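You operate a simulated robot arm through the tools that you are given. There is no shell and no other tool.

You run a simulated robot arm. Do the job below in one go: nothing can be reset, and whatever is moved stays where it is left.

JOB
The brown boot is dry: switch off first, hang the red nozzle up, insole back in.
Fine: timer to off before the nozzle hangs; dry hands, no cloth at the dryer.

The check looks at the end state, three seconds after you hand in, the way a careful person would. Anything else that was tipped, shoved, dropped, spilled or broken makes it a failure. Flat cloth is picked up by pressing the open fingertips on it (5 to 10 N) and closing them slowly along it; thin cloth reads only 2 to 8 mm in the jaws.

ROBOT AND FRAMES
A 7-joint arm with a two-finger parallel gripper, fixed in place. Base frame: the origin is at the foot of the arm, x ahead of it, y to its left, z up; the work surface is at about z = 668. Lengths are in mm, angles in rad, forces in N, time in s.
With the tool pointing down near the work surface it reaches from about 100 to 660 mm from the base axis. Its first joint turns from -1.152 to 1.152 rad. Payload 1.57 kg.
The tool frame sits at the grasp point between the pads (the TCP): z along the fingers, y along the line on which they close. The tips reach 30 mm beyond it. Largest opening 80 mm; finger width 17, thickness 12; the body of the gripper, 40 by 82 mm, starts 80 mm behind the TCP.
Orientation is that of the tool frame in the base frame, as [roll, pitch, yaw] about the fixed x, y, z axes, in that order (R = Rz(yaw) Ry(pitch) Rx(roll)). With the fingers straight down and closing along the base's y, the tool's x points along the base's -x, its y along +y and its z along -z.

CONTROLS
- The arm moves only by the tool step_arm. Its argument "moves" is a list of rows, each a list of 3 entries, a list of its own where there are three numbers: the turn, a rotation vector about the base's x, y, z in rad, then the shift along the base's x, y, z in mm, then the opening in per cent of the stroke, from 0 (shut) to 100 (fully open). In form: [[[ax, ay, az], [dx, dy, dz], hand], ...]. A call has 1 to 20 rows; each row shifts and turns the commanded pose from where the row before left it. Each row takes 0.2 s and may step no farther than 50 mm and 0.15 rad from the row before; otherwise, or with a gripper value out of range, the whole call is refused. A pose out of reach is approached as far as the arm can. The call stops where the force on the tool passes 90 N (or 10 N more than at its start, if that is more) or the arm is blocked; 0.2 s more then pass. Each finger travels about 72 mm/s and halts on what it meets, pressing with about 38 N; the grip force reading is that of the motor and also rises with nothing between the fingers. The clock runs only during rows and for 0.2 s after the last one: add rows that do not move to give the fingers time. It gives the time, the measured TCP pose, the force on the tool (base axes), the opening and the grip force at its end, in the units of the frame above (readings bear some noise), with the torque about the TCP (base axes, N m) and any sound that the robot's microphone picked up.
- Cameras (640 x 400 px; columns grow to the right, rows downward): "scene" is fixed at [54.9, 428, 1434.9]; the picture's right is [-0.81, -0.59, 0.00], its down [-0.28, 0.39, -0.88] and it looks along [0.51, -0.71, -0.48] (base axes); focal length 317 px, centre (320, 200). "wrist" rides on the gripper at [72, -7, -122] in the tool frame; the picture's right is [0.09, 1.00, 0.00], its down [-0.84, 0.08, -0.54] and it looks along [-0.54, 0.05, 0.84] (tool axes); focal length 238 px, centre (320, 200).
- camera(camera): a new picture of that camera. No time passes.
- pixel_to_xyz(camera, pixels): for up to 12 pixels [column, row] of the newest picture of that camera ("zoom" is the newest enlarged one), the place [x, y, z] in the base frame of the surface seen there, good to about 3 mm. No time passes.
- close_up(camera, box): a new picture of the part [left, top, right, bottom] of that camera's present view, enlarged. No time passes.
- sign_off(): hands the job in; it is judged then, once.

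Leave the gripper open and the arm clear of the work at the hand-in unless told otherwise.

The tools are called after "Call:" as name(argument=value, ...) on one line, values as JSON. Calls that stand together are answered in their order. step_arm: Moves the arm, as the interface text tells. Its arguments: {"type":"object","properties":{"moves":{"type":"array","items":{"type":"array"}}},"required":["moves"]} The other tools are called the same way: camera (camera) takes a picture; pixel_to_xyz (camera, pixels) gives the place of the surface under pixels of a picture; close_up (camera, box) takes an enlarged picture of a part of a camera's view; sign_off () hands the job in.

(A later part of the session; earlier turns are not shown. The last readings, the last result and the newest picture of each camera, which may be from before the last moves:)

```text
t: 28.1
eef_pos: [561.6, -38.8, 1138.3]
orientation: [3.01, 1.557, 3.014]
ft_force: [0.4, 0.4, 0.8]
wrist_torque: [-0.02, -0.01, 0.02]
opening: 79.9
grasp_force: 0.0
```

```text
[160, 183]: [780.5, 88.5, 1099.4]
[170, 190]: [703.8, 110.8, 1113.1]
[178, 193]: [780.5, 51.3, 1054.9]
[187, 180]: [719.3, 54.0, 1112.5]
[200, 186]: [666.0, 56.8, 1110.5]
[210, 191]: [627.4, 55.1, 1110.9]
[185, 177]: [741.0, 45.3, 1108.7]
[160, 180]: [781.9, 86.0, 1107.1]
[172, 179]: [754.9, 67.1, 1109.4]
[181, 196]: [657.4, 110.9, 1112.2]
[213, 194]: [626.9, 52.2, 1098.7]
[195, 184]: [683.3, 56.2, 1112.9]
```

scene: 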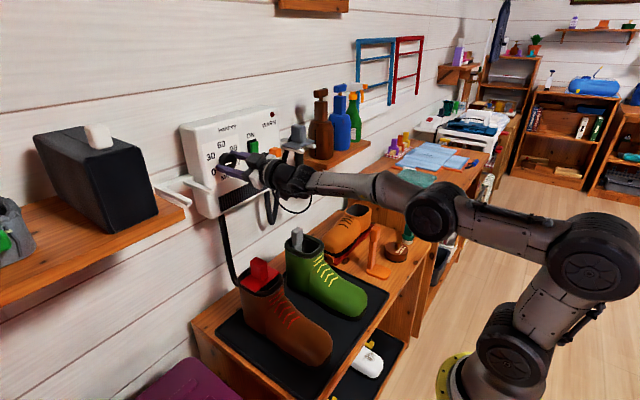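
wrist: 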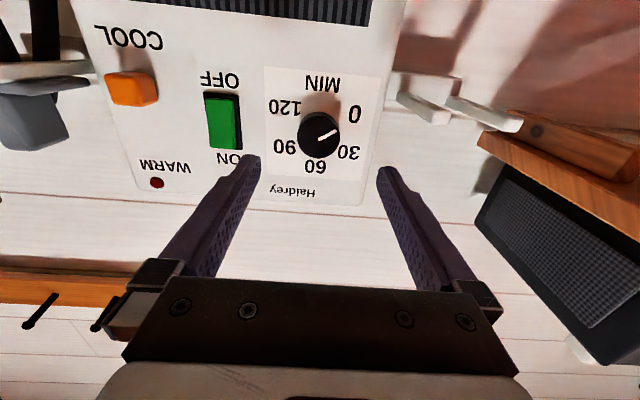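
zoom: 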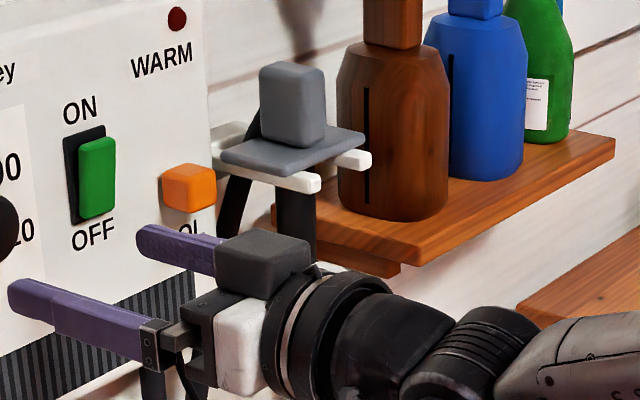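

The left hook has two prongs at y≈55 and y≈111, tops at z≈1112, running from x≈626 back to a crossbar at x≈740. I'll aim for hook centre y≈83. Now I'll measure the red nozzle, the brown boot and a few clearance points.

Call:
close_up(camera="scene", box=[225, 245, 305, 305])

Call:
pixel_to_xyz(camera="scene", pixels=[[241, 283], [256, 290], [262, 292], [279, 271], [270, 262], [252, 268], [249, 262], [256, 259], [265, 262], [268, 275], [460, 360], [455, 390]])

Call:
pixel_to_xyz(camera="scene", pixels=[[185, 212], [180, 206], [150, 180], [158, 212], [297, 130], [290, 146], [305, 150], [318, 144], [296, 155], [300, 165], [283, 150], [272, 160]])

```text
6.67 times, centred on (265, 275) of scene
```

zoom: 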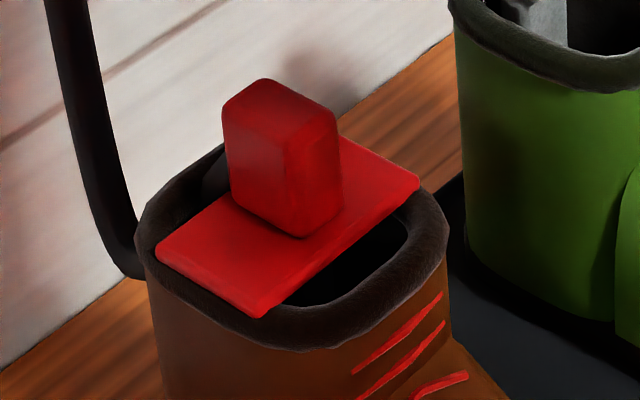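

```text
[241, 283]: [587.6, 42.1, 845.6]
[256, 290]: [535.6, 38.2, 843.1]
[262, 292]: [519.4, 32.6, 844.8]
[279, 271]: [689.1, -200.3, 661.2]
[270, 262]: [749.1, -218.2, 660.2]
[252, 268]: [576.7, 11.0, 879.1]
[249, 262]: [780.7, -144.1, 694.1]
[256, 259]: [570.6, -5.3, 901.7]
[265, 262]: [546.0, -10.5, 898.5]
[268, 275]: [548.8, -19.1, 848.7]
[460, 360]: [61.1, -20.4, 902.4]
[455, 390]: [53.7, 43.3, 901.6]
```

```text
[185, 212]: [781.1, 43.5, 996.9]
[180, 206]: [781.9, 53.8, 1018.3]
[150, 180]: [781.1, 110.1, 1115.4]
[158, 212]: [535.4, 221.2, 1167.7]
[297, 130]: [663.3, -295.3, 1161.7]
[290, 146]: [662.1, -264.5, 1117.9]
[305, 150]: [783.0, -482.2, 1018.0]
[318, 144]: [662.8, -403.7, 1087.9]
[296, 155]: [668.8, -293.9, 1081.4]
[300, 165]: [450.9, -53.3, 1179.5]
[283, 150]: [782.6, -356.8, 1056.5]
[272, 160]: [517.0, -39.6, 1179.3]
```

The red block spans about x 546–576, y ±16, z 846–902, on a plate about 52 × 87 mm at z≈845, so it stands upright with its long side along y. I plan to hold it with the tool pitched about 33° below horizontal. First I'll test that this pose reaches above the left hook with an empty hand.

Call:
step_arm(moves=[[[0, 0, 0], [-20, 5, 30], 60], [[0, 0.143, 0], [-10, 20, 15], 60], [[0, 0.143, 0], [0, 25, 10], 60], [[0, 0.143, 0], [0, 25, 5], 60], [[0, 0.143, 0], [0, 25, 2], 60], [[0, 0, 0], [0, 22, 0], 60], [[0, 0, 0], [30, 0, 0], 60]])

Call:
camera(camera="wrist")

Call:
camera(camera="scene")

```text
t: 29.7
eef_pos: [561.8, 82.3, 1201.6]
orientation: [3.135, 0.984, 3.14]
ft_force: [-1.0, -0.1, -0.1]
wrist_torque: [-0.01, 0.03, -0.01]
opening: 48.0
grasp_force: 0.1
```

```text
taken
```

wrist: 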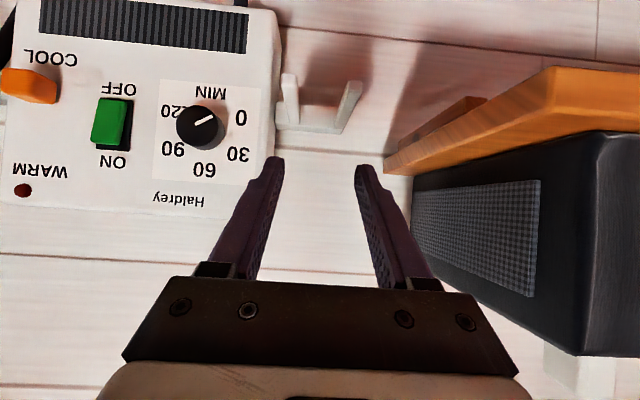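

```text
taken
```

scene: 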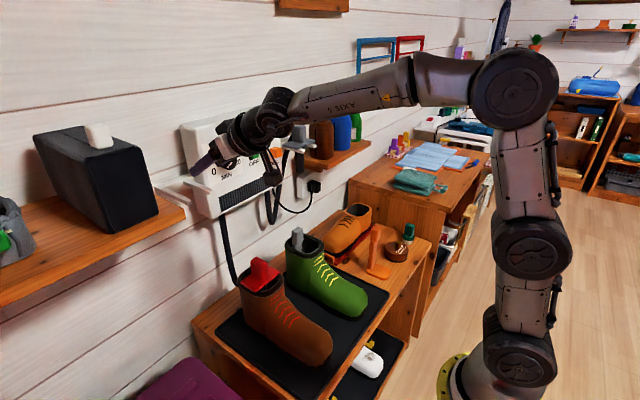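

I'm centred on the hook, with the box and shelf off to the right of this inverted view. I'll measure the shelf and box clearance and the prongs from here.

Call:
pixel_to_xyz(camera="wrist", pixels=[[290, 115], [290, 95], [350, 115], [352, 90], [310, 128], [388, 170], [400, 140], [415, 185], [275, 130], [290, 80], [357, 84], [415, 240]])

Call:
close_up(camera="wrist", box=[240, 60, 420, 180])

```text
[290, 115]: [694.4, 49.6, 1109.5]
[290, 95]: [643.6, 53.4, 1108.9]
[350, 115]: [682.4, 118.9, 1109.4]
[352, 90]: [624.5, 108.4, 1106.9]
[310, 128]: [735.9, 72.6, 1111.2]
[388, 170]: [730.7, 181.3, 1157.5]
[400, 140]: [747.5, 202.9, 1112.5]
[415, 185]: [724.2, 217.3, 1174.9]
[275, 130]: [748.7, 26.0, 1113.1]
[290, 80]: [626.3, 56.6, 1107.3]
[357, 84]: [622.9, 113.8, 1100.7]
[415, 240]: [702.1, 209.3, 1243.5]
```

```text
3.33 times, centred on (330, 120) of wrist
```

zoom: 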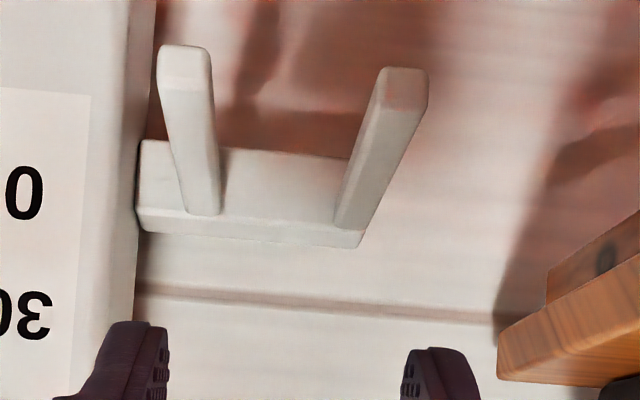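

The prongs are at y≈54.5 and 111, tops at z≈1110, so the centre is y≈83. The shelf starts at y≈181, which leaves room. Now the reach test, forward to x≈668 at this height.

Call:
step_arm(moves=[[[0, 0, 0], [40, 0, 0], 60], [[0, 0, 0], [40, 0, 0], 60], [[0, 0, 0], [30, 0, 0], 60], [[0, 0, 0], [0, 0, -20], 60]])

Call:
camera(camera="scene")

```text
t: 30.7
eef_pos: [671.2, 83.4, 1181.7]
orientation: [3.135, 0.985, 3.139]
ft_force: [-0.3, -0.5, 0.1]
wrist_torque: [0.04, 0.01, -0.02]
opening: 48.1
grasp_force: 0.1
```

```text
taken
```

scene: 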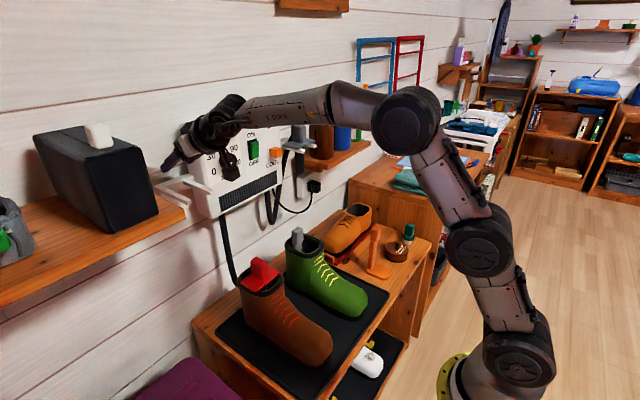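

It reaches with no trouble. Now back out and down to a pre-grasp position in front of the red block, at the same tool pitch, with the fingers open.

Call:
step_arm(moves=[[[0, 0, 0], [-43, 0, 5], 60], [[0, 0, 0], [-43, 0, 5], 60], [[0, 0, 0], [-43, 0, 5], 60], [[0, 0, 0], [-43, 0, 0], 60], [[0, 0, 0], [-10, -21, -40], 100], [[0, 0, 0], [-10, -21, -40], 100], [[0, 0, 0], [-10, -21, -40], 100], [[0, 0, 0], [-10, -21, -40], 100], [[0, 0, 0], [5, 0, -45], 100], [[0, 0, 0], [8, 0, -37], 100], [[0, 0, 0], [0, 0, 0], 100]])

Call:
camera(camera="wrist")

Call:
camera(camera="scene")

```text
t: 33.1
eef_pos: [468.5, -9.6, 968.2]
orientation: [-3.115, 0.984, -3.141]
ft_force: [-0.2, -0.3, 0.8]
wrist_torque: [0.01, 0.0, 0.01]
opening: 79.8
grasp_force: 0.1
out of reach, approached as far as the arm can: row 10
```

```text
taken
```

wrist: 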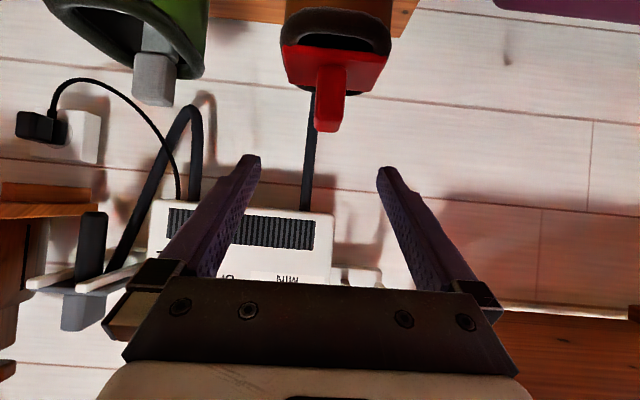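

```text
taken
```

scene: 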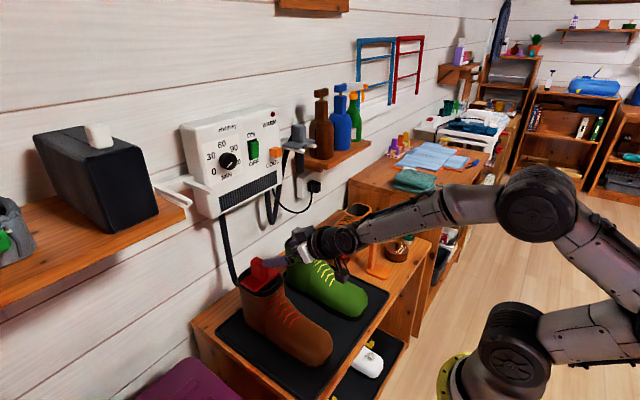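

The arm was too folded at that point because the wrist came too close to the shoulder. I'll approach from above and farther out instead. First I'll measure the red block from here, around (330,95).

Call:
close_up(camera="wrist", box=[250, 0, 420, 140])

Call:
pixel_to_xyz(camera="wrist", pixels=[[329, 80], [329, 110], [320, 90], [340, 90], [328, 128], [290, 60], [380, 68], [335, 52], [300, 90], [311, 92], [306, 150], [308, 190]])

```text
2.86 times, centred on (335, 70) of wrist
```

zoom: 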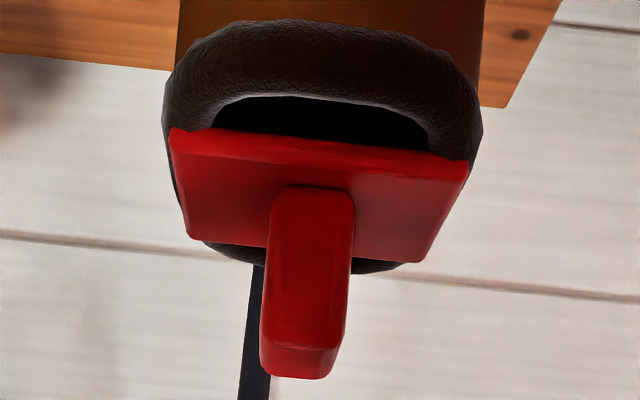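

```text
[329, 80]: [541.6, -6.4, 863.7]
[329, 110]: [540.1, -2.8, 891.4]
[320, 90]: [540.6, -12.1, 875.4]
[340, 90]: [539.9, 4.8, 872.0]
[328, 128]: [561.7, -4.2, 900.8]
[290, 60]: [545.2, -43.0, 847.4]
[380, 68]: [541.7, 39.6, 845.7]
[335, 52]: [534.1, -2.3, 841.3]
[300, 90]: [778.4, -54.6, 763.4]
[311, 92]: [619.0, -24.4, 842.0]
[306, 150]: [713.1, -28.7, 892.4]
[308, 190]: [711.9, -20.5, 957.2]
```

The block's front face is at x≈540, it is centred at y≈-2, and its top is z≈901. The hose leaves behind the boot, clear of the fingers. I'll move out to above the block at this pitch.

Call:
step_arm(moves=[[[0, 0, 0], [36, 4, 5], 100], [[0, 0, 0], [36, 4, -5], 100], [[0, 0, 0], [0, 0, 0], 100]])

Call:
camera(camera="wrist")

```text
t: 33.9
eef_pos: [544.8, 6.4, 955.5]
orientation: [3.136, 0.987, 3.139]
ft_force: [-0.4, -1.1, -0.1]
wrist_torque: [0.03, -0.03, 0.04]
opening: 80.2
grasp_force: 0.1
```

```text
taken
```

wrist: 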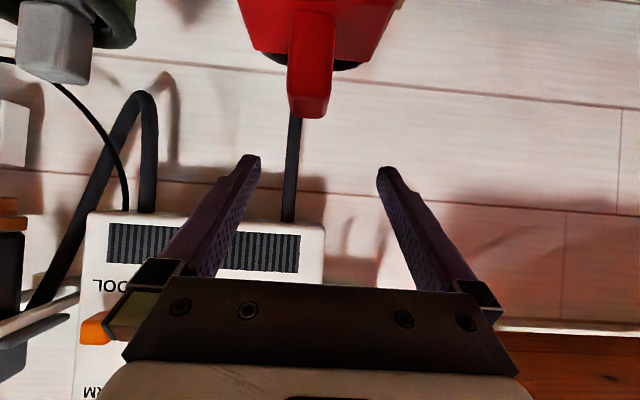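

I'm above the block now. I'll descend onto it with open fingers to TCP about (556, -2, 882).

Call:
step_arm(moves=[[[0, 0, 0], [6, -4.4, -25], 100], [[0, 0, 0], [5, -4, -25], 100], [[0, 0, 0], [0, 0, -23.5], 100], [[0, 0, 0], [0, 0, 0], 100]])

Call:
camera(camera="wrist")

Call:
close_up(camera="scene", box=[220, 220, 380, 320])

```text
t: 34.9
eef_pos: [555.3, -3.0, 880.6]
orientation: [3.135, 0.987, 3.137]
ft_force: [-0.9, 0.4, 0.8]
wrist_torque: [0.07, 0.01, 0.02]
opening: 79.9
grasp_force: 0.1
```

```text
taken
```

wrist: 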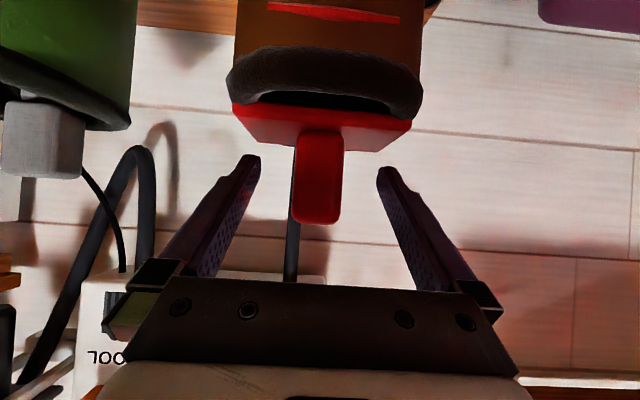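

```text
4.00 times, centred on (300, 270) of scene
```

zoom: 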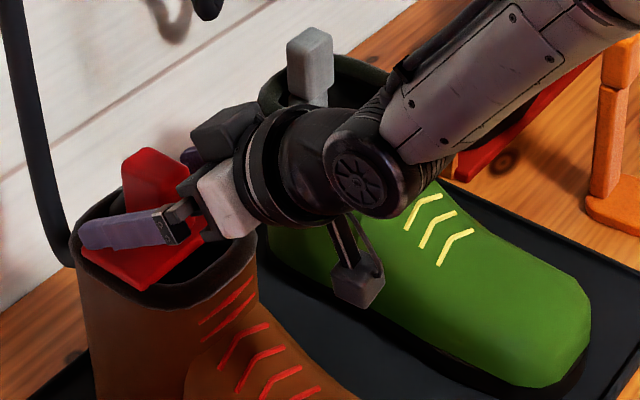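

The block is centred between the fingers. Closing on it now.

Call:
step_arm(moves=[[[0, 0, 0], [0, 0, 0], 50], [[0, 0, 0], [0, 0, 0], 50], [[0, 0, 0], [0, 0, 0], 20], [[0, 0, 0], [0, 0, 0], 20], [[0, 0, 0], [0, 0, 0], 20], [[0, 0, 0], [0, 0, 0], 20]])

Call:
camera(camera="wrist")

```text
t: 36.3
eef_pos: [554.6, -2.1, 881.1]
orientation: [3.134, 0.986, 3.141]
ft_force: [-0.3, -0.9, 0.2]
wrist_torque: [-0.14, -0.06, -0.05]
opening: 27.4
grasp_force: 38.0
```

```text
taken
```

wrist: 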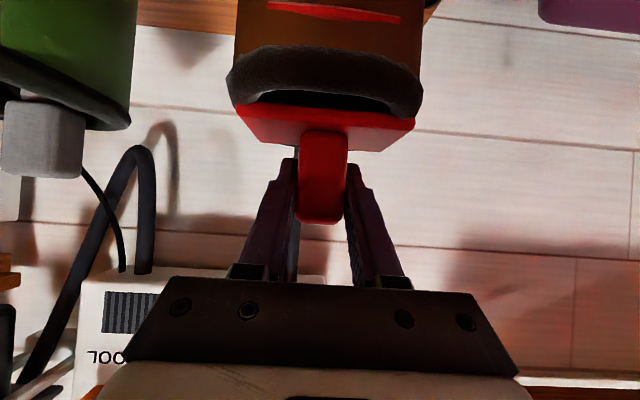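

It is gripped at 27.4 mm with 38 N. I'll lift slowly, straight up, watching the forces.

Call:
step_arm(moves=[[[0, 0, 0], [0, 0, 8], 20], [[0, 0, 0], [0, 0, 12], 20], [[0, 0, 0], [0, 0, 15], 20], [[0, 0, 0], [0, 0, 15], 20]])

Call:
camera(camera="wrist")

Call:
close_up(camera="scene", box=[200, 200, 360, 320])

```text
t: 37.3
eef_pos: [556.6, -2.8, 930.4]
orientation: [3.134, 0.982, 3.141]
ft_force: [0.6, 0.3, -1.1]
wrist_torque: [-0.01, 0.03, 0.03]
opening: 27.5
grasp_force: 39.0
```

```text
taken
```

wrist: 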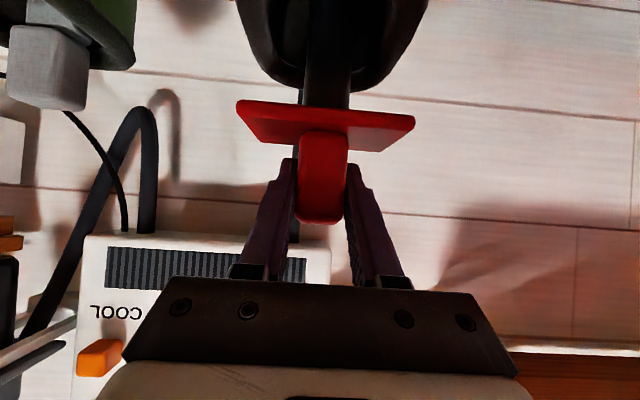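

```text
3.33 times, centred on (280, 260) of scene
```

zoom: 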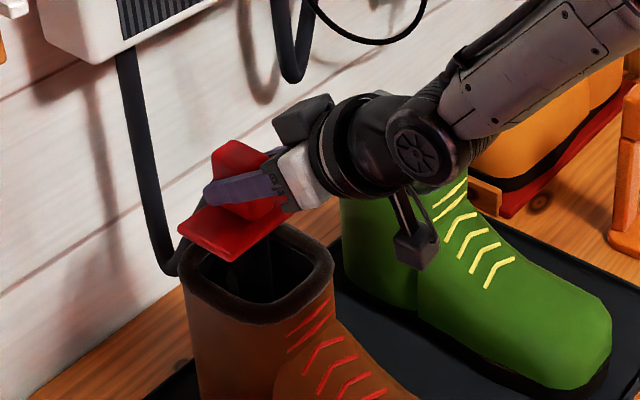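

The nozzle is coming out cleanly and the boot stays put. I'll keep lifting straight up.

Call:
step_arm(moves=[[[0, 0, 0], [0, 0, 25], 20], [[0, 0, 0], [0, 0, 25], 20], [[0, 0, 0], [0, 0, 25], 20], [[0, 0, 0], [0, 0, 25], 20], [[0, 0, 0], [0, 0, 25], 20]])

Call:
camera(camera="wrist")

Call:
camera(camera="scene")

```text
t: 38.5
eef_pos: [555.8, -2.5, 1056.2]
orientation: [3.132, 0.984, 3.137]
ft_force: [-1.0, 1.0, -1.5]
wrist_torque: [-0.02, -0.02, 0.01]
opening: 27.4
grasp_force: 38.0
```

```text
taken
```

wrist: 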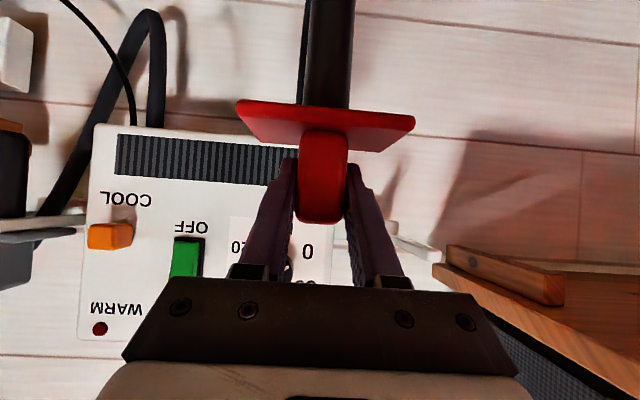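

```text
taken
```

scene: 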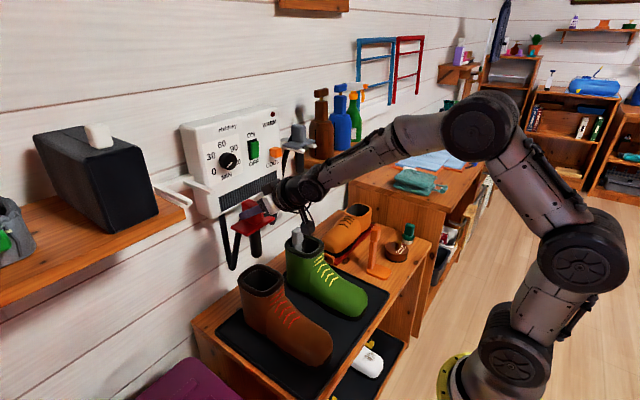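

The nozzle is fully out and the brown boot is undisturbed. I'll raise above hook height while staying in front of the prongs, then shift to y≈83.

Call:
step_arm(moves=[[[0, 0, 0], [0, 0, 40], 20], [[0, 0, 0], [0, 0, 40], 20], [[0, 0, 0], [0, 0, 40], 20], [[0, 0, 0], [0, 25, 5], 20], [[0, 0, 0], [0, 30, 0], 20], [[0, 0, 0], [0, 30.5, 0], 20], [[0, 0, 0], [0, 0, 0], 20]])

Call:
camera(camera="wrist")

Call:
camera(camera="scene")

Call:
close_up(camera="scene", box=[140, 140, 300, 270])

```text
t: 40.1
eef_pos: [556.1, 83.3, 1181.7]
orientation: [3.136, 0.987, 3.14]
ft_force: [-0.5, -1.0, -2.2]
wrist_torque: [0.01, -0.01, -0.04]
opening: 27.8
grasp_force: 37.9
out of reach, approached as far as the arm can: row 2
```

```text
taken
```

wrist: 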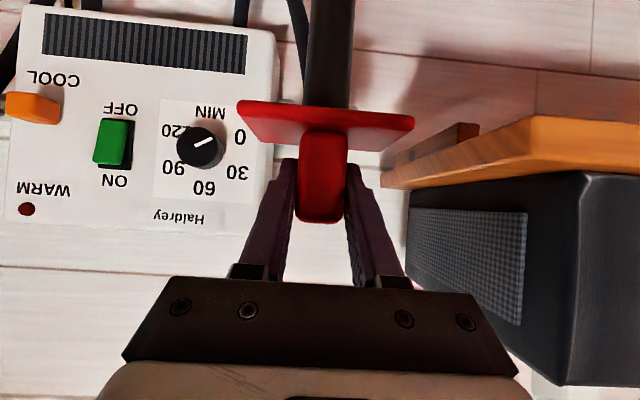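

```text
taken
```

scene: 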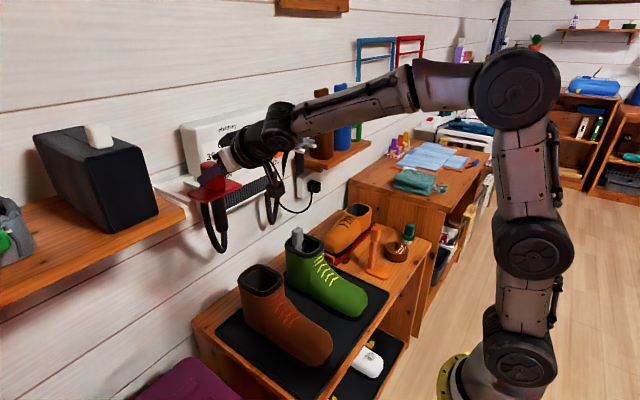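

```text
3.08 times, centred on (220, 205) of scene
```

zoom: 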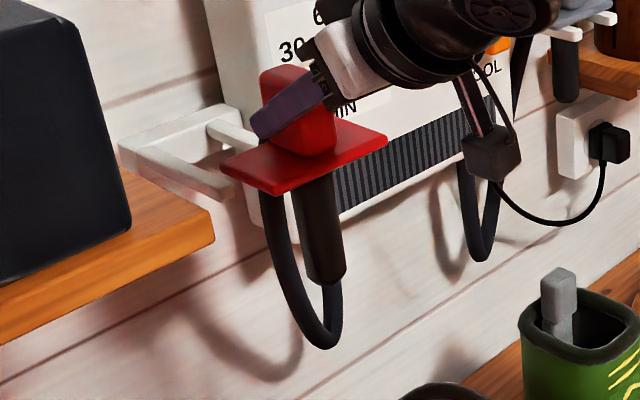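

The hose loops from the tube tip, as on the grey nozzle. I'll check the plate and tube positions against the prongs before sliding in.

Call:
pixel_to_xyz(camera="scene", pixels=[[190, 195], [207, 202], [238, 186], [200, 198], [221, 215], [223, 228], [206, 168], [222, 182], [180, 196], [192, 184], [216, 210], [212, 200]])

Call:
pixel_to_xyz(camera="wrist", pixels=[[243, 108], [412, 122], [260, 135], [380, 148], [325, 180], [330, 80], [312, 70], [350, 70]])

```text
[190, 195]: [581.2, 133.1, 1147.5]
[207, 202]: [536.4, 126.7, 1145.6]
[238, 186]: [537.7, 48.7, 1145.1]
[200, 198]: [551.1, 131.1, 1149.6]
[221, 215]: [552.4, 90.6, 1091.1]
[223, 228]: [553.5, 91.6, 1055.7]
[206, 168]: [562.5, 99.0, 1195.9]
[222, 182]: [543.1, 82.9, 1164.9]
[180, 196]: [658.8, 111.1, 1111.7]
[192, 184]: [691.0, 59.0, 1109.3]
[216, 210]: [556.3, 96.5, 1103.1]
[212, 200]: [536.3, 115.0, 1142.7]
```

```text
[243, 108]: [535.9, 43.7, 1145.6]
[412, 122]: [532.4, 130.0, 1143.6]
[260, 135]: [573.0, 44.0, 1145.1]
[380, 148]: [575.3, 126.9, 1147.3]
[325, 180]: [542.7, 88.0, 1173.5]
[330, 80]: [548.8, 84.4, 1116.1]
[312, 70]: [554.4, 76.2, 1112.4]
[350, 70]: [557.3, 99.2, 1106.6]
```

The plate bottom is about 30 mm above the prong tops, and the tube, about 28 mm across, is within a couple of mm of the 41 mm gap's centre. I'll shift y by -1.5 and slide forward between the prongs slowly.

Call:
step_arm(moves=[[[0, 0, 0], [10, -1.5, 0], 20], [[0, 0, 0], [20, 0, 0], 20], [[0, 0, 0], [20, 0, 0], 20], [[0, 0, 0], [20, 0, 0], 20]])

Call:
camera(camera="wrist")

Call:
close_up(camera="scene", box=[140, 140, 300, 270])

```text
t: 41.1
eef_pos: [627.1, 81.6, 1180.3]
orientation: [3.135, 0.985, 3.14]
ft_force: [-0.3, -0.6, -0.3]
wrist_torque: [-0.02, -0.02, -0.01]
opening: 27.6
grasp_force: 37.7
```

```text
taken
```

wrist: 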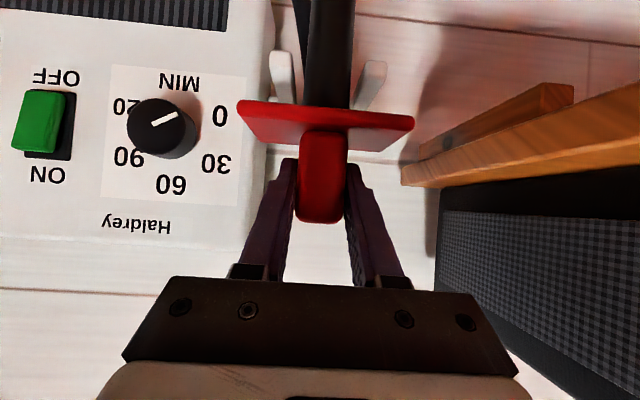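

```text
3.08 times, centred on (220, 205) of scene
```

zoom: 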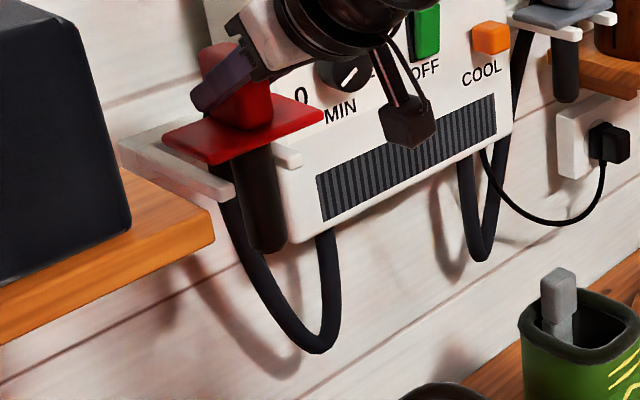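

The tube sits centred between the prongs, with tube centre about col 327 and prong centre about 327. I'll continue forward another 40 mm.

Call:
step_arm(moves=[[[0, 0, 0], [14, 0, 0], 20], [[0, 0, 0], [14, 0, 0], 20], [[0, 0, 0], [12, 0, 0], 20]])

Call:
camera(camera="wrist")

Call:
close_up(camera="scene", box=[140, 140, 260, 240])

```text
t: 41.9
eef_pos: [665.7, 82.0, 1180.0]
orientation: [3.136, 0.984, 3.14]
ft_force: [-0.4, -0.3, -1.5]
wrist_torque: [0.02, 0.0, 0.01]
opening: 27.3
grasp_force: 37.3
```

```text
taken
```

wrist: 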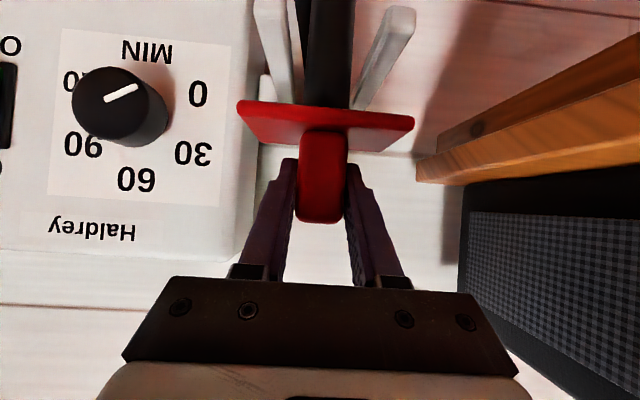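

```text
4.00 times, centred on (200, 190) of scene
```

zoom: 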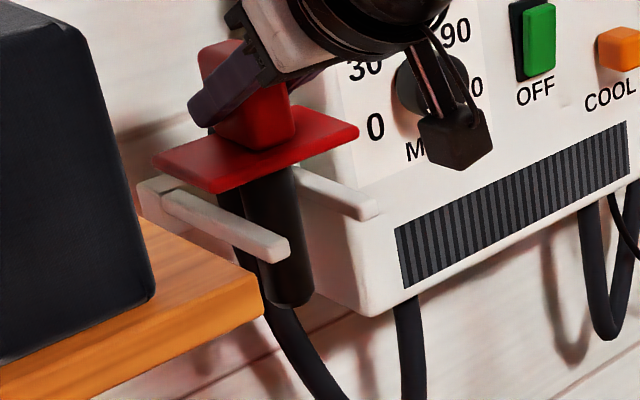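

The plate is over both prongs, with about 20 mm of prong tip showing in front, as on the grey one. I'll lower gently until it rests.

Call:
step_arm(moves=[[[0, 0, 0], [0, 0, -10], 20], [[0, 0, 0], [0, 0, -10], 20], [[0, 0, 0], [0, 0, -4], 20], [[0, 0, 0], [0, 0, -2], 20]])

Call:
close_up(camera="scene", box=[140, 140, 260, 240])

```text
t: 42.9
eef_pos: [664.7, 81.8, 1156.0]
orientation: [3.134, 0.986, 3.139]
ft_force: [-1.4, 0.2, -1.9]
wrist_torque: [0.01, 0.0, -0.02]
opening: 27.6
grasp_force: 38.1
```

```text
4.00 times, centred on (200, 190) of scene
```

zoom: 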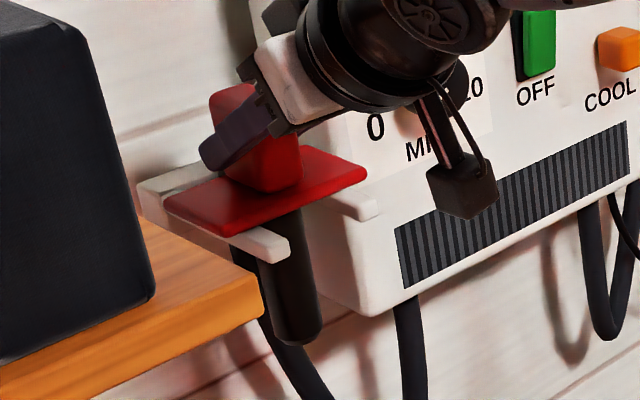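

Nearly down and no contact force yet. I'll continue in small steps.

Call:
step_arm(moves=[[[0, 0, 0], [0, 0, -2], 20], [[0, 0, 0], [0, 0, -1.5], 20], [[0, 0, 0], [0, 0, 0], 20]])

```text
t: 43.7
eef_pos: [664.1, 81.8, 1151.3]
orientation: [3.135, 0.988, 3.138]
ft_force: [-0.3, -1.0, 3.9]
wrist_torque: [-0.17, 0.14, 0.01]
opening: 27.5
grasp_force: 37.9
```

Contact begins, with force z at +3.9 N. I'll go one more mm to seat it and check.

Call:
step_arm(moves=[[[0, 0, 0], [0, 0, -1], 20], [[0, 0, 0], [0, 0, 0], 20]])

Call:
close_up(camera="scene", box=[140, 140, 260, 240])

Call:
camera(camera="wrist")

```text
t: 44.3
eef_pos: [665.4, 80.7, 1153.7]
orientation: [3.133, 0.99, 3.139]
ft_force: [-2.4, -1.6, 9.3]
wrist_torque: [-0.38, 0.33, -0.05]
opening: 27.7
grasp_force: 38.1
```

```text
4.00 times, centred on (200, 190) of scene
```

zoom: 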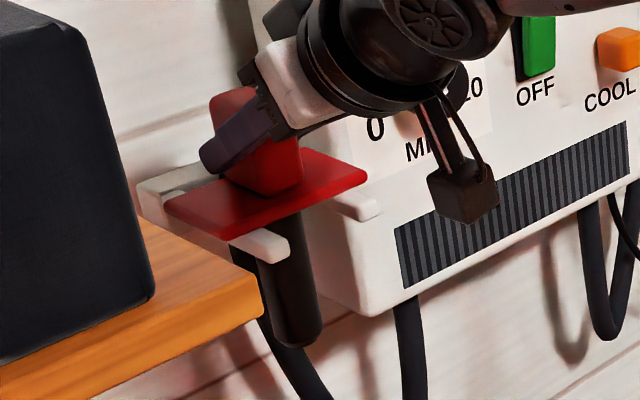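

```text
taken
```

wrist: 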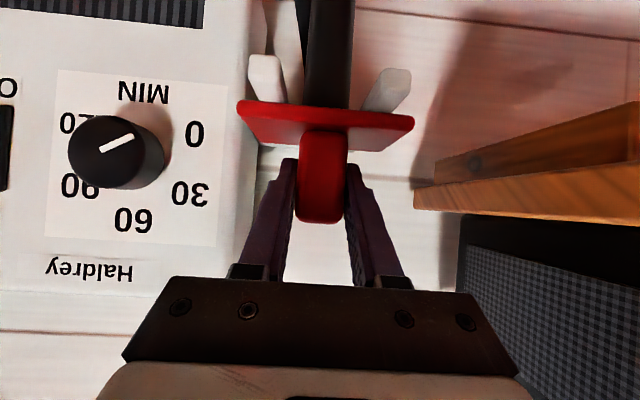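

It bears a little more on the right-hand prong but is down to within a mm. I'll lower 1 mm more and open the fingers gently.

Call:
step_arm(moves=[[[0, 0, 0], [0, 0, -1], 20], [[0, 0, 0], [0, 0, 0], 33], [[0, 0, 0], [0, 0, 0], 38], [[0, 0, 0], [0, 0, 0], 45], [[0, 0, 0], [0, 0, 0], 55], [[0, 0, 0], [0, 0, 0], 65], [[0, 0, 0], [0, 0, 0], 65]])

Call:
close_up(camera="scene", box=[140, 140, 260, 240])

Call:
camera(camera="wrist")

```text
t: 45.9
eef_pos: [665.1, 82.7, 1150.8]
orientation: [3.135, 0.985, 3.138]
ft_force: [0.2, 0.4, 0.3]
wrist_torque: [0.0, 0.0, 0.02]
opening: 52.2
grasp_force: 0.0
```

```text
4.00 times, centred on (200, 190) of scene
```

zoom: 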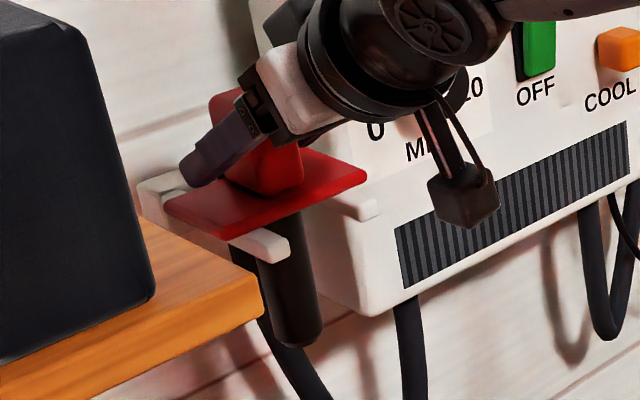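

```text
taken
```

wrist: 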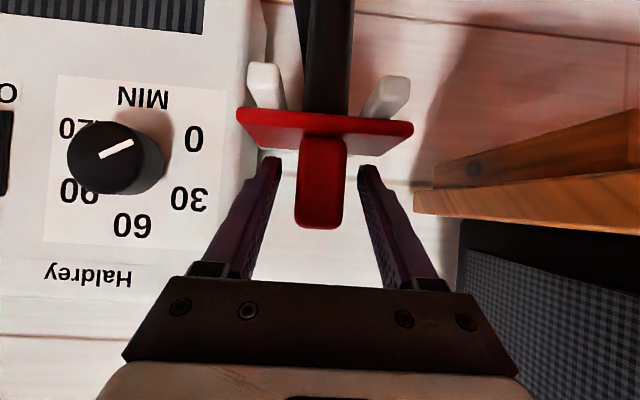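

It hangs still and the fingers are clear of the block. I'll retreat back along the tool axis and look.

Call:
step_arm(moves=[[[0, 0, 0], [-16, 0, 11], 65], [[0, 0, 0], [-33, 0, 22], 65], [[0, 0, 0], [-33, 0, 22], 65], [[0, 0, 0], [-33, 0, 10], 65], [[0, 0, 0], [-33, 0, -20], 65], [[0, 0, 0], [0, 0, 0], 65]])

Call:
camera(camera="wrist")

Call:
camera(camera="scene")

Call:
close_up(camera="scene", box=[140, 130, 300, 250])

```text
t: 47.3
eef_pos: [517.5, 81.7, 1194.5]
orientation: [3.132, 0.985, 3.139]
ft_force: [0.7, 0.0, 0.6]
wrist_torque: [0.01, 0.01, 0.02]
opening: 52.1
grasp_force: 0.0
```

```text
taken
```

wrist: 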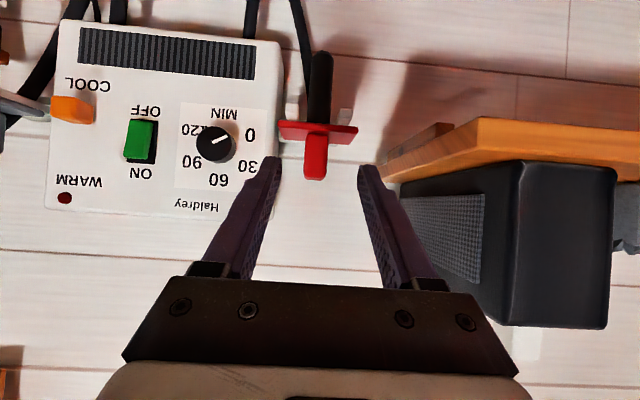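

```text
taken
```

scene: 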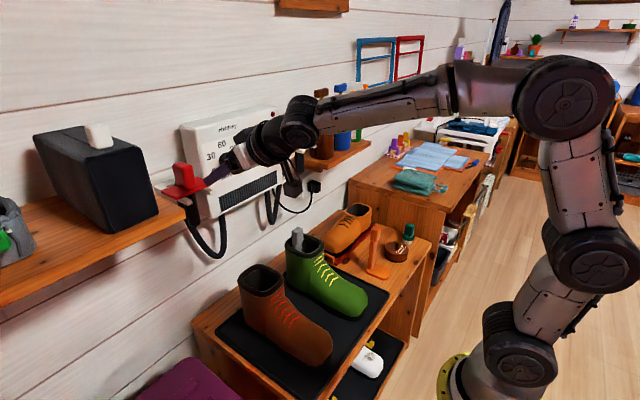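

```text
3.33 times, centred on (220, 190) of scene
```

zoom: 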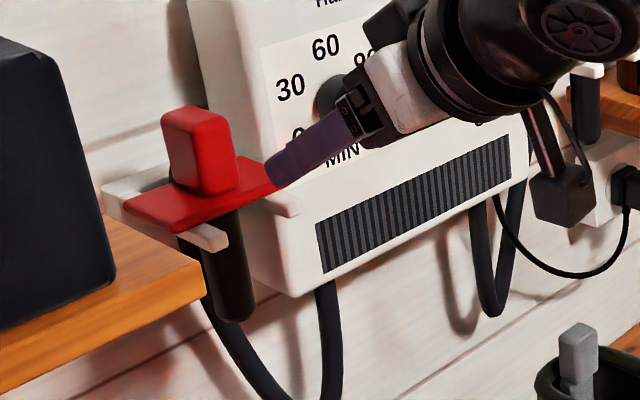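

The red nozzle hangs level across both prongs and the hose loops free. The timer is at 0 and the rocker OFF. Now the insole: I'll straighten the tool to vertical and look down into the brown boot.

Call:
step_arm(moves=[[[0, 0.14, 0], [-16, -11.7, -9], 65], [[0, 0.14, 0], [-16, -11.7, -9], 65], [[0, 0.14, 0], [-17, -11.7, -9], 65], [[0, 0.14, 0], [-17, -11.7, -9], 65], [[0, 0.14, 0], [-17, -11.7, -9], 65], [[0, 0.14, 0], [-17, -11.7, -9], 65], [[0, 0.145, 0], [-17, -11.7, -9], 65], [[0, 0, 0], [0, 0, 0], 65]])

Call:
camera(camera="wrist")

Call:
close_up(camera="wrist", box=[160, 60, 420, 230])

```text
t: 49.1
eef_pos: [400.7, 0.2, 1132.3]
orientation: [3.137, -0.001, 3.142]
ft_force: [-0.3, -1.2, 0.4]
wrist_torque: [-0.05, 0.01, 0.01]
opening: 51.5
grasp_force: 0.1
```

```text
taken
```

wrist: 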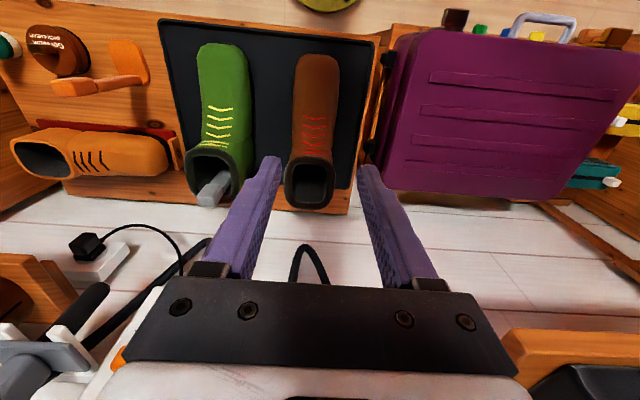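

```text
2.35 times, centred on (290, 145) of wrist
```

zoom: 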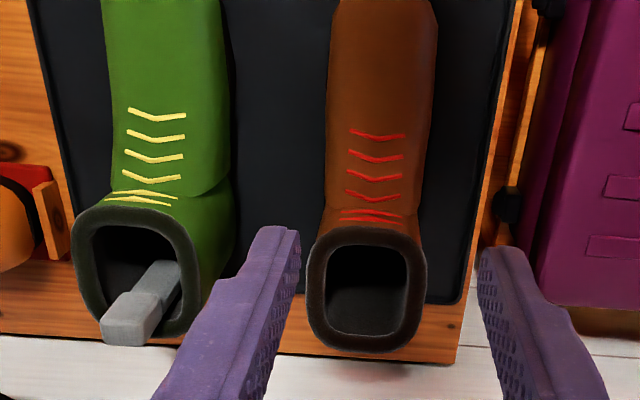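

The brown boot is empty now, opening around (308,183). I'll measure its rim and interior, and the green boot's for comparison.

Call:
pixel_to_xyz(camera="wrist", pixels=[[289, 183], [330, 183], [310, 205], [310, 160], [310, 180], [310, 190], [310, 196], [296, 183], [325, 183], [310, 170], [302, 190], [318, 190]])

Call:
pixel_to_xyz(camera="wrist", pixels=[[212, 190], [220, 178], [205, 200], [195, 170], [230, 170], [210, 150], [190, 170], [236, 180], [212, 152], [205, 165], [225, 200], [212, 185]])

Call:
pixel_to_xyz(camera="wrist", pixels=[[70, 84], [60, 84], [85, 82], [120, 60], [130, 75], [145, 65], [125, 45], [100, 78], [115, 80], [60, 90], [128, 90], [140, 82]])

```text
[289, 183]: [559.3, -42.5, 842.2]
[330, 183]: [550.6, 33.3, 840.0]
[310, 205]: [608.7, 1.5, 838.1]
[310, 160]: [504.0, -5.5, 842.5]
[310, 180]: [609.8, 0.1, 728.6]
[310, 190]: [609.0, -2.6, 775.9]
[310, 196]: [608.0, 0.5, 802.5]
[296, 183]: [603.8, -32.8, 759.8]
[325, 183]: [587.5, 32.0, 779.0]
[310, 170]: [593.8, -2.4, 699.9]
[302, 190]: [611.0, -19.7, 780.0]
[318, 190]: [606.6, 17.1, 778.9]
```

```text
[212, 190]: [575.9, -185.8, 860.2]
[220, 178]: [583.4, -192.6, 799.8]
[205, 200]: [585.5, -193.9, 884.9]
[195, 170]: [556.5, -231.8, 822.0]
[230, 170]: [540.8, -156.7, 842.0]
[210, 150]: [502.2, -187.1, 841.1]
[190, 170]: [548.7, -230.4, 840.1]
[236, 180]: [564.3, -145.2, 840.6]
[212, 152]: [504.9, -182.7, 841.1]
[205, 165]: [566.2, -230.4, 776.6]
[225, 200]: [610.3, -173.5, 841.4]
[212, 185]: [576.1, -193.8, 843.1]
```

```text
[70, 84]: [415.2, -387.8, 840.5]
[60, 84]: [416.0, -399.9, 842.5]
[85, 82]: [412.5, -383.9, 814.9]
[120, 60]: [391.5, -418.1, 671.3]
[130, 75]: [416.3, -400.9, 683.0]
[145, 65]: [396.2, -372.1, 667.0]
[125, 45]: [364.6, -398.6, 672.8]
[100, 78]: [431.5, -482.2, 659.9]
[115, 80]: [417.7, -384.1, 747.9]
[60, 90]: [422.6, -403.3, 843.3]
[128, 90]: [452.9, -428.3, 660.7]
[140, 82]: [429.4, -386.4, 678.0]
```

Brown boot: rim z≈841, inside from x≈515 to 605 and y≈-34 to +31, floor z≈700. In the green boot the grey insole's block stands at about x 588 near the heel, top z≈885. Now I'll go over the orange insole for a close look.

Call:
step_arm(moves=[[[0, 0, 0], [-7, -44, -10], 100], [[0, 0, 0], [-7, -44, -10], 100], [[0, 0, 0], [-7, -44, -14], 100], [[0, 0, 0], [-7, -44, -14], 100], [[0, 0, 0], [-7, -44, -14], 100], [[0, 0, 0], [-7, -44, -14], 100], [[0, 0, 0], [-7, -44, -14], 100], [[0, 0, 0], [-7, -44, -14], 100], [[0, 0, 0], [-7, -44, -14], 100], [[0, 0, 0], [0, 0, 0], 100]])

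Call:
camera(camera="wrist")

Call:
camera(camera="scene")

```text
t: 51.3
eef_pos: [337.0, -398.0, 1012.9]
orientation: [3.135, 0.0, -3.141]
ft_force: [-0.5, 0.6, -0.8]
wrist_torque: [0.02, -0.01, -0.03]
opening: 80.0
grasp_force: 0.1
```

```text
taken
```

wrist: 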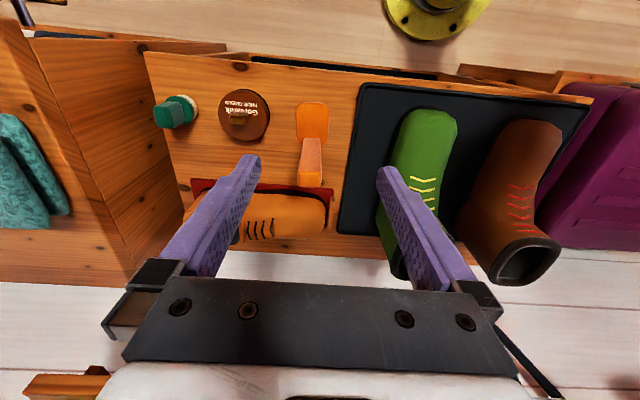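

```text
taken
```

scene: 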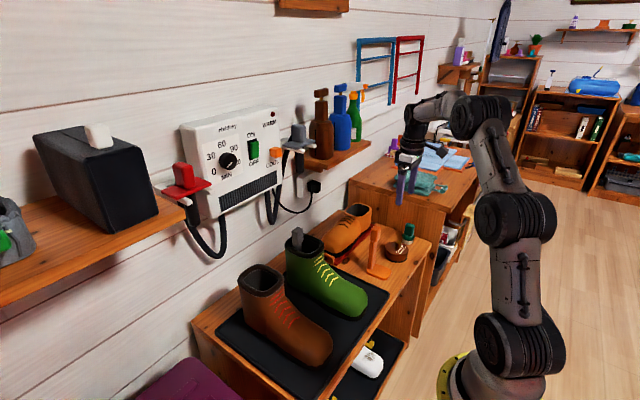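

The nozzle hangs well in the scene view. Now I'll enlarge and measure the insole at about (311,140).

Call:
close_up(camera="wrist", box=[260, 90, 370, 200])

Call:
close_up(camera="scene", box=[340, 215, 440, 290])

Call:
pixel_to_xyz(camera="wrist", pixels=[[311, 105], [300, 120], [325, 120], [312, 142], [303, 155], [318, 155], [310, 178], [302, 178], [318, 178], [310, 170], [322, 160], [312, 134]])

```text
3.64 times, centred on (315, 145) of wrist
```

zoom: 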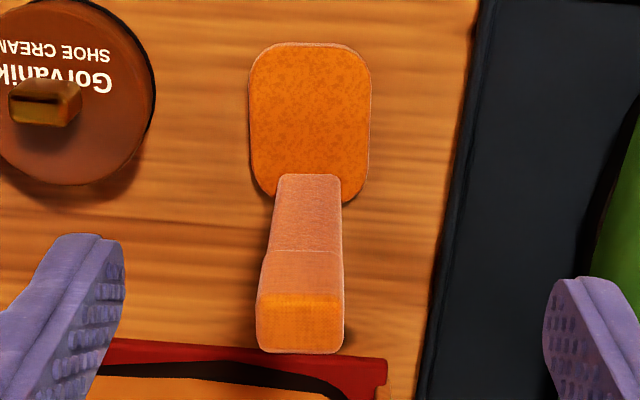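

```text
5.33 times, centred on (390, 252) of scene
```

zoom: 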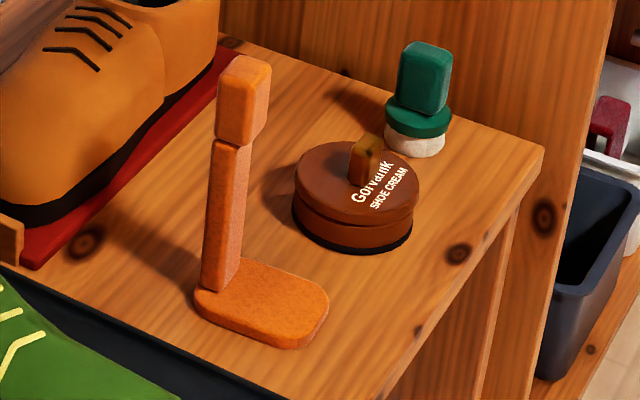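

```text
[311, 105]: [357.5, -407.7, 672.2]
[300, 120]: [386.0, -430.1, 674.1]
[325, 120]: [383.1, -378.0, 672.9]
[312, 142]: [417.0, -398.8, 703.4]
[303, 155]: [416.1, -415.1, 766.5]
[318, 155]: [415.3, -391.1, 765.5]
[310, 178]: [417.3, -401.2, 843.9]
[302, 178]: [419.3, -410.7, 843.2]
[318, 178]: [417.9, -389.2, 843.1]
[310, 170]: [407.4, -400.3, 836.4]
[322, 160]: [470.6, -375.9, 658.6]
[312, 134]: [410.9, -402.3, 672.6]
```

I'll take finer points on the plate's ends and the block's back edge, because the fit in the boot matters.

Call:
pixel_to_xyz(camera="scene", pixels=[[367, 268], [368, 270], [380, 278], [388, 278], [391, 272], [378, 265], [384, 266], [372, 273], [373, 228], [376, 232], [379, 228], [371, 240]])

Call:
pixel_to_xyz(camera="wrist", pixels=[[310, 184], [306, 186], [316, 186], [311, 172], [302, 102], [322, 103], [297, 112], [328, 112], [299, 135], [326, 138], [301, 142], [324, 144]])

```text
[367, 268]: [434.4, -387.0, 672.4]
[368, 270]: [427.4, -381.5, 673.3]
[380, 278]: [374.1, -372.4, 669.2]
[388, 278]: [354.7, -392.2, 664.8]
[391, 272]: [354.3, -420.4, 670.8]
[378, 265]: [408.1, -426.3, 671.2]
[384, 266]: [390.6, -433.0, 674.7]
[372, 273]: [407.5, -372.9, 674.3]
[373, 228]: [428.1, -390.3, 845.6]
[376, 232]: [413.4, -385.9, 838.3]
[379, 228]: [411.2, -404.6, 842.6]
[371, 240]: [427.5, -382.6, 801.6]
```

```text
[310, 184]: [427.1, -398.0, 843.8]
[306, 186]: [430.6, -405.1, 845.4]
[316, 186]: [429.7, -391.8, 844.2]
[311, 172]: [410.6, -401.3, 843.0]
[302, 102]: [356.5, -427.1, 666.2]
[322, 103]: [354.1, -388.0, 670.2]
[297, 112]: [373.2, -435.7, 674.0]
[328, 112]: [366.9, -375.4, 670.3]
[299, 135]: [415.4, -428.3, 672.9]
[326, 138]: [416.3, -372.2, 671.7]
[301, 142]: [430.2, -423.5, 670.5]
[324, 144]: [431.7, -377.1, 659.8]
```

The insole plate is about 86 × 62 mm, and the boot opening is about 85–90 × 66 mm, so the fit is close. I need precise numbers, so I'll take steep close views of the green boot as an example, then the brown one.

Call:
step_arm(moves=[[[0, 0, 0], [24, 35, 0], 100], [[0, 0, 0], [24, 35, 0], 100], [[0, 0, 0], [24, 35, 0], 100], [[0, 0, 0], [24, 35, 0], 100], [[0, 0, 0], [24, 35, 0], 100], [[0, 0, 0], [23, 35, 0], 100], [[0, 0, 0], [0, 0, 0], 100]])

Call:
camera(camera="wrist")

Call:
close_up(camera="wrist", box=[260, 120, 380, 230])

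```text
t: 52.9
eef_pos: [480.8, -185.6, 1012.4]
orientation: [3.137, 0.001, 3.139]
ft_force: [0.2, 0.0, -0.4]
wrist_torque: [-0.02, 0.05, -0.02]
opening: 80.1
grasp_force: 0.0
```

```text
taken
```

wrist: 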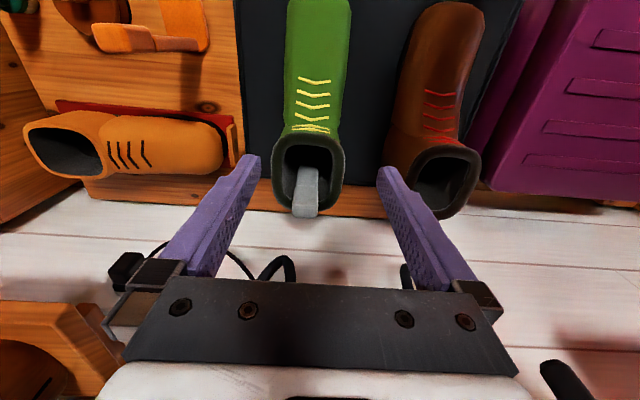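

```text
3.64 times, centred on (320, 175) of wrist
```

zoom: 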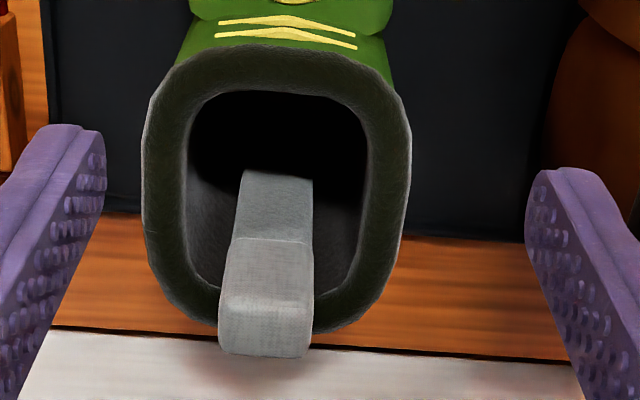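

I'll sample points on the grey insole and the green boot interior in this enlarged view.

Call:
pixel_to_xyz(camera="zoom", pixels=[[280, 100], [280, 130], [280, 155], [210, 230], [345, 230], [275, 200], [240, 260], [265, 320], [265, 350], [222, 330], [308, 330], [205, 150]])

Call:
pixel_to_xyz(camera="zoom", pixels=[[280, 70], [165, 200], [390, 200], [195, 270], [345, 290], [280, 88], [190, 200], [367, 200], [205, 290], [345, 300], [280, 240], [240, 180]])

```text
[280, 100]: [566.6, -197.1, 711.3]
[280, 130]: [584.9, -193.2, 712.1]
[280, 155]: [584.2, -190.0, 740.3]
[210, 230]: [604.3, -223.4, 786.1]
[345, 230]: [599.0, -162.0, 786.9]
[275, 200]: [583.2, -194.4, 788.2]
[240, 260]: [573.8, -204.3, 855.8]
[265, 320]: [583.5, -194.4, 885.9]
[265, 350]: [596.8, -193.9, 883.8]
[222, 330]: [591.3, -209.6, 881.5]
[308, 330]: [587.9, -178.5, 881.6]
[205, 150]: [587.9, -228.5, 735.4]
```

```text
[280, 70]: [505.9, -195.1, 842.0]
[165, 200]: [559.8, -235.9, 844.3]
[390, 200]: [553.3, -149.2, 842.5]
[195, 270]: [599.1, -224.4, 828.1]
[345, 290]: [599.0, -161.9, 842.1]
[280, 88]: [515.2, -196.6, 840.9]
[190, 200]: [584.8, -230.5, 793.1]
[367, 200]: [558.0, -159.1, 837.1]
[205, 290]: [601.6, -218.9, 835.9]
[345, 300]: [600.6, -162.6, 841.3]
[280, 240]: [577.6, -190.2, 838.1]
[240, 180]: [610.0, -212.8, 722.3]
```

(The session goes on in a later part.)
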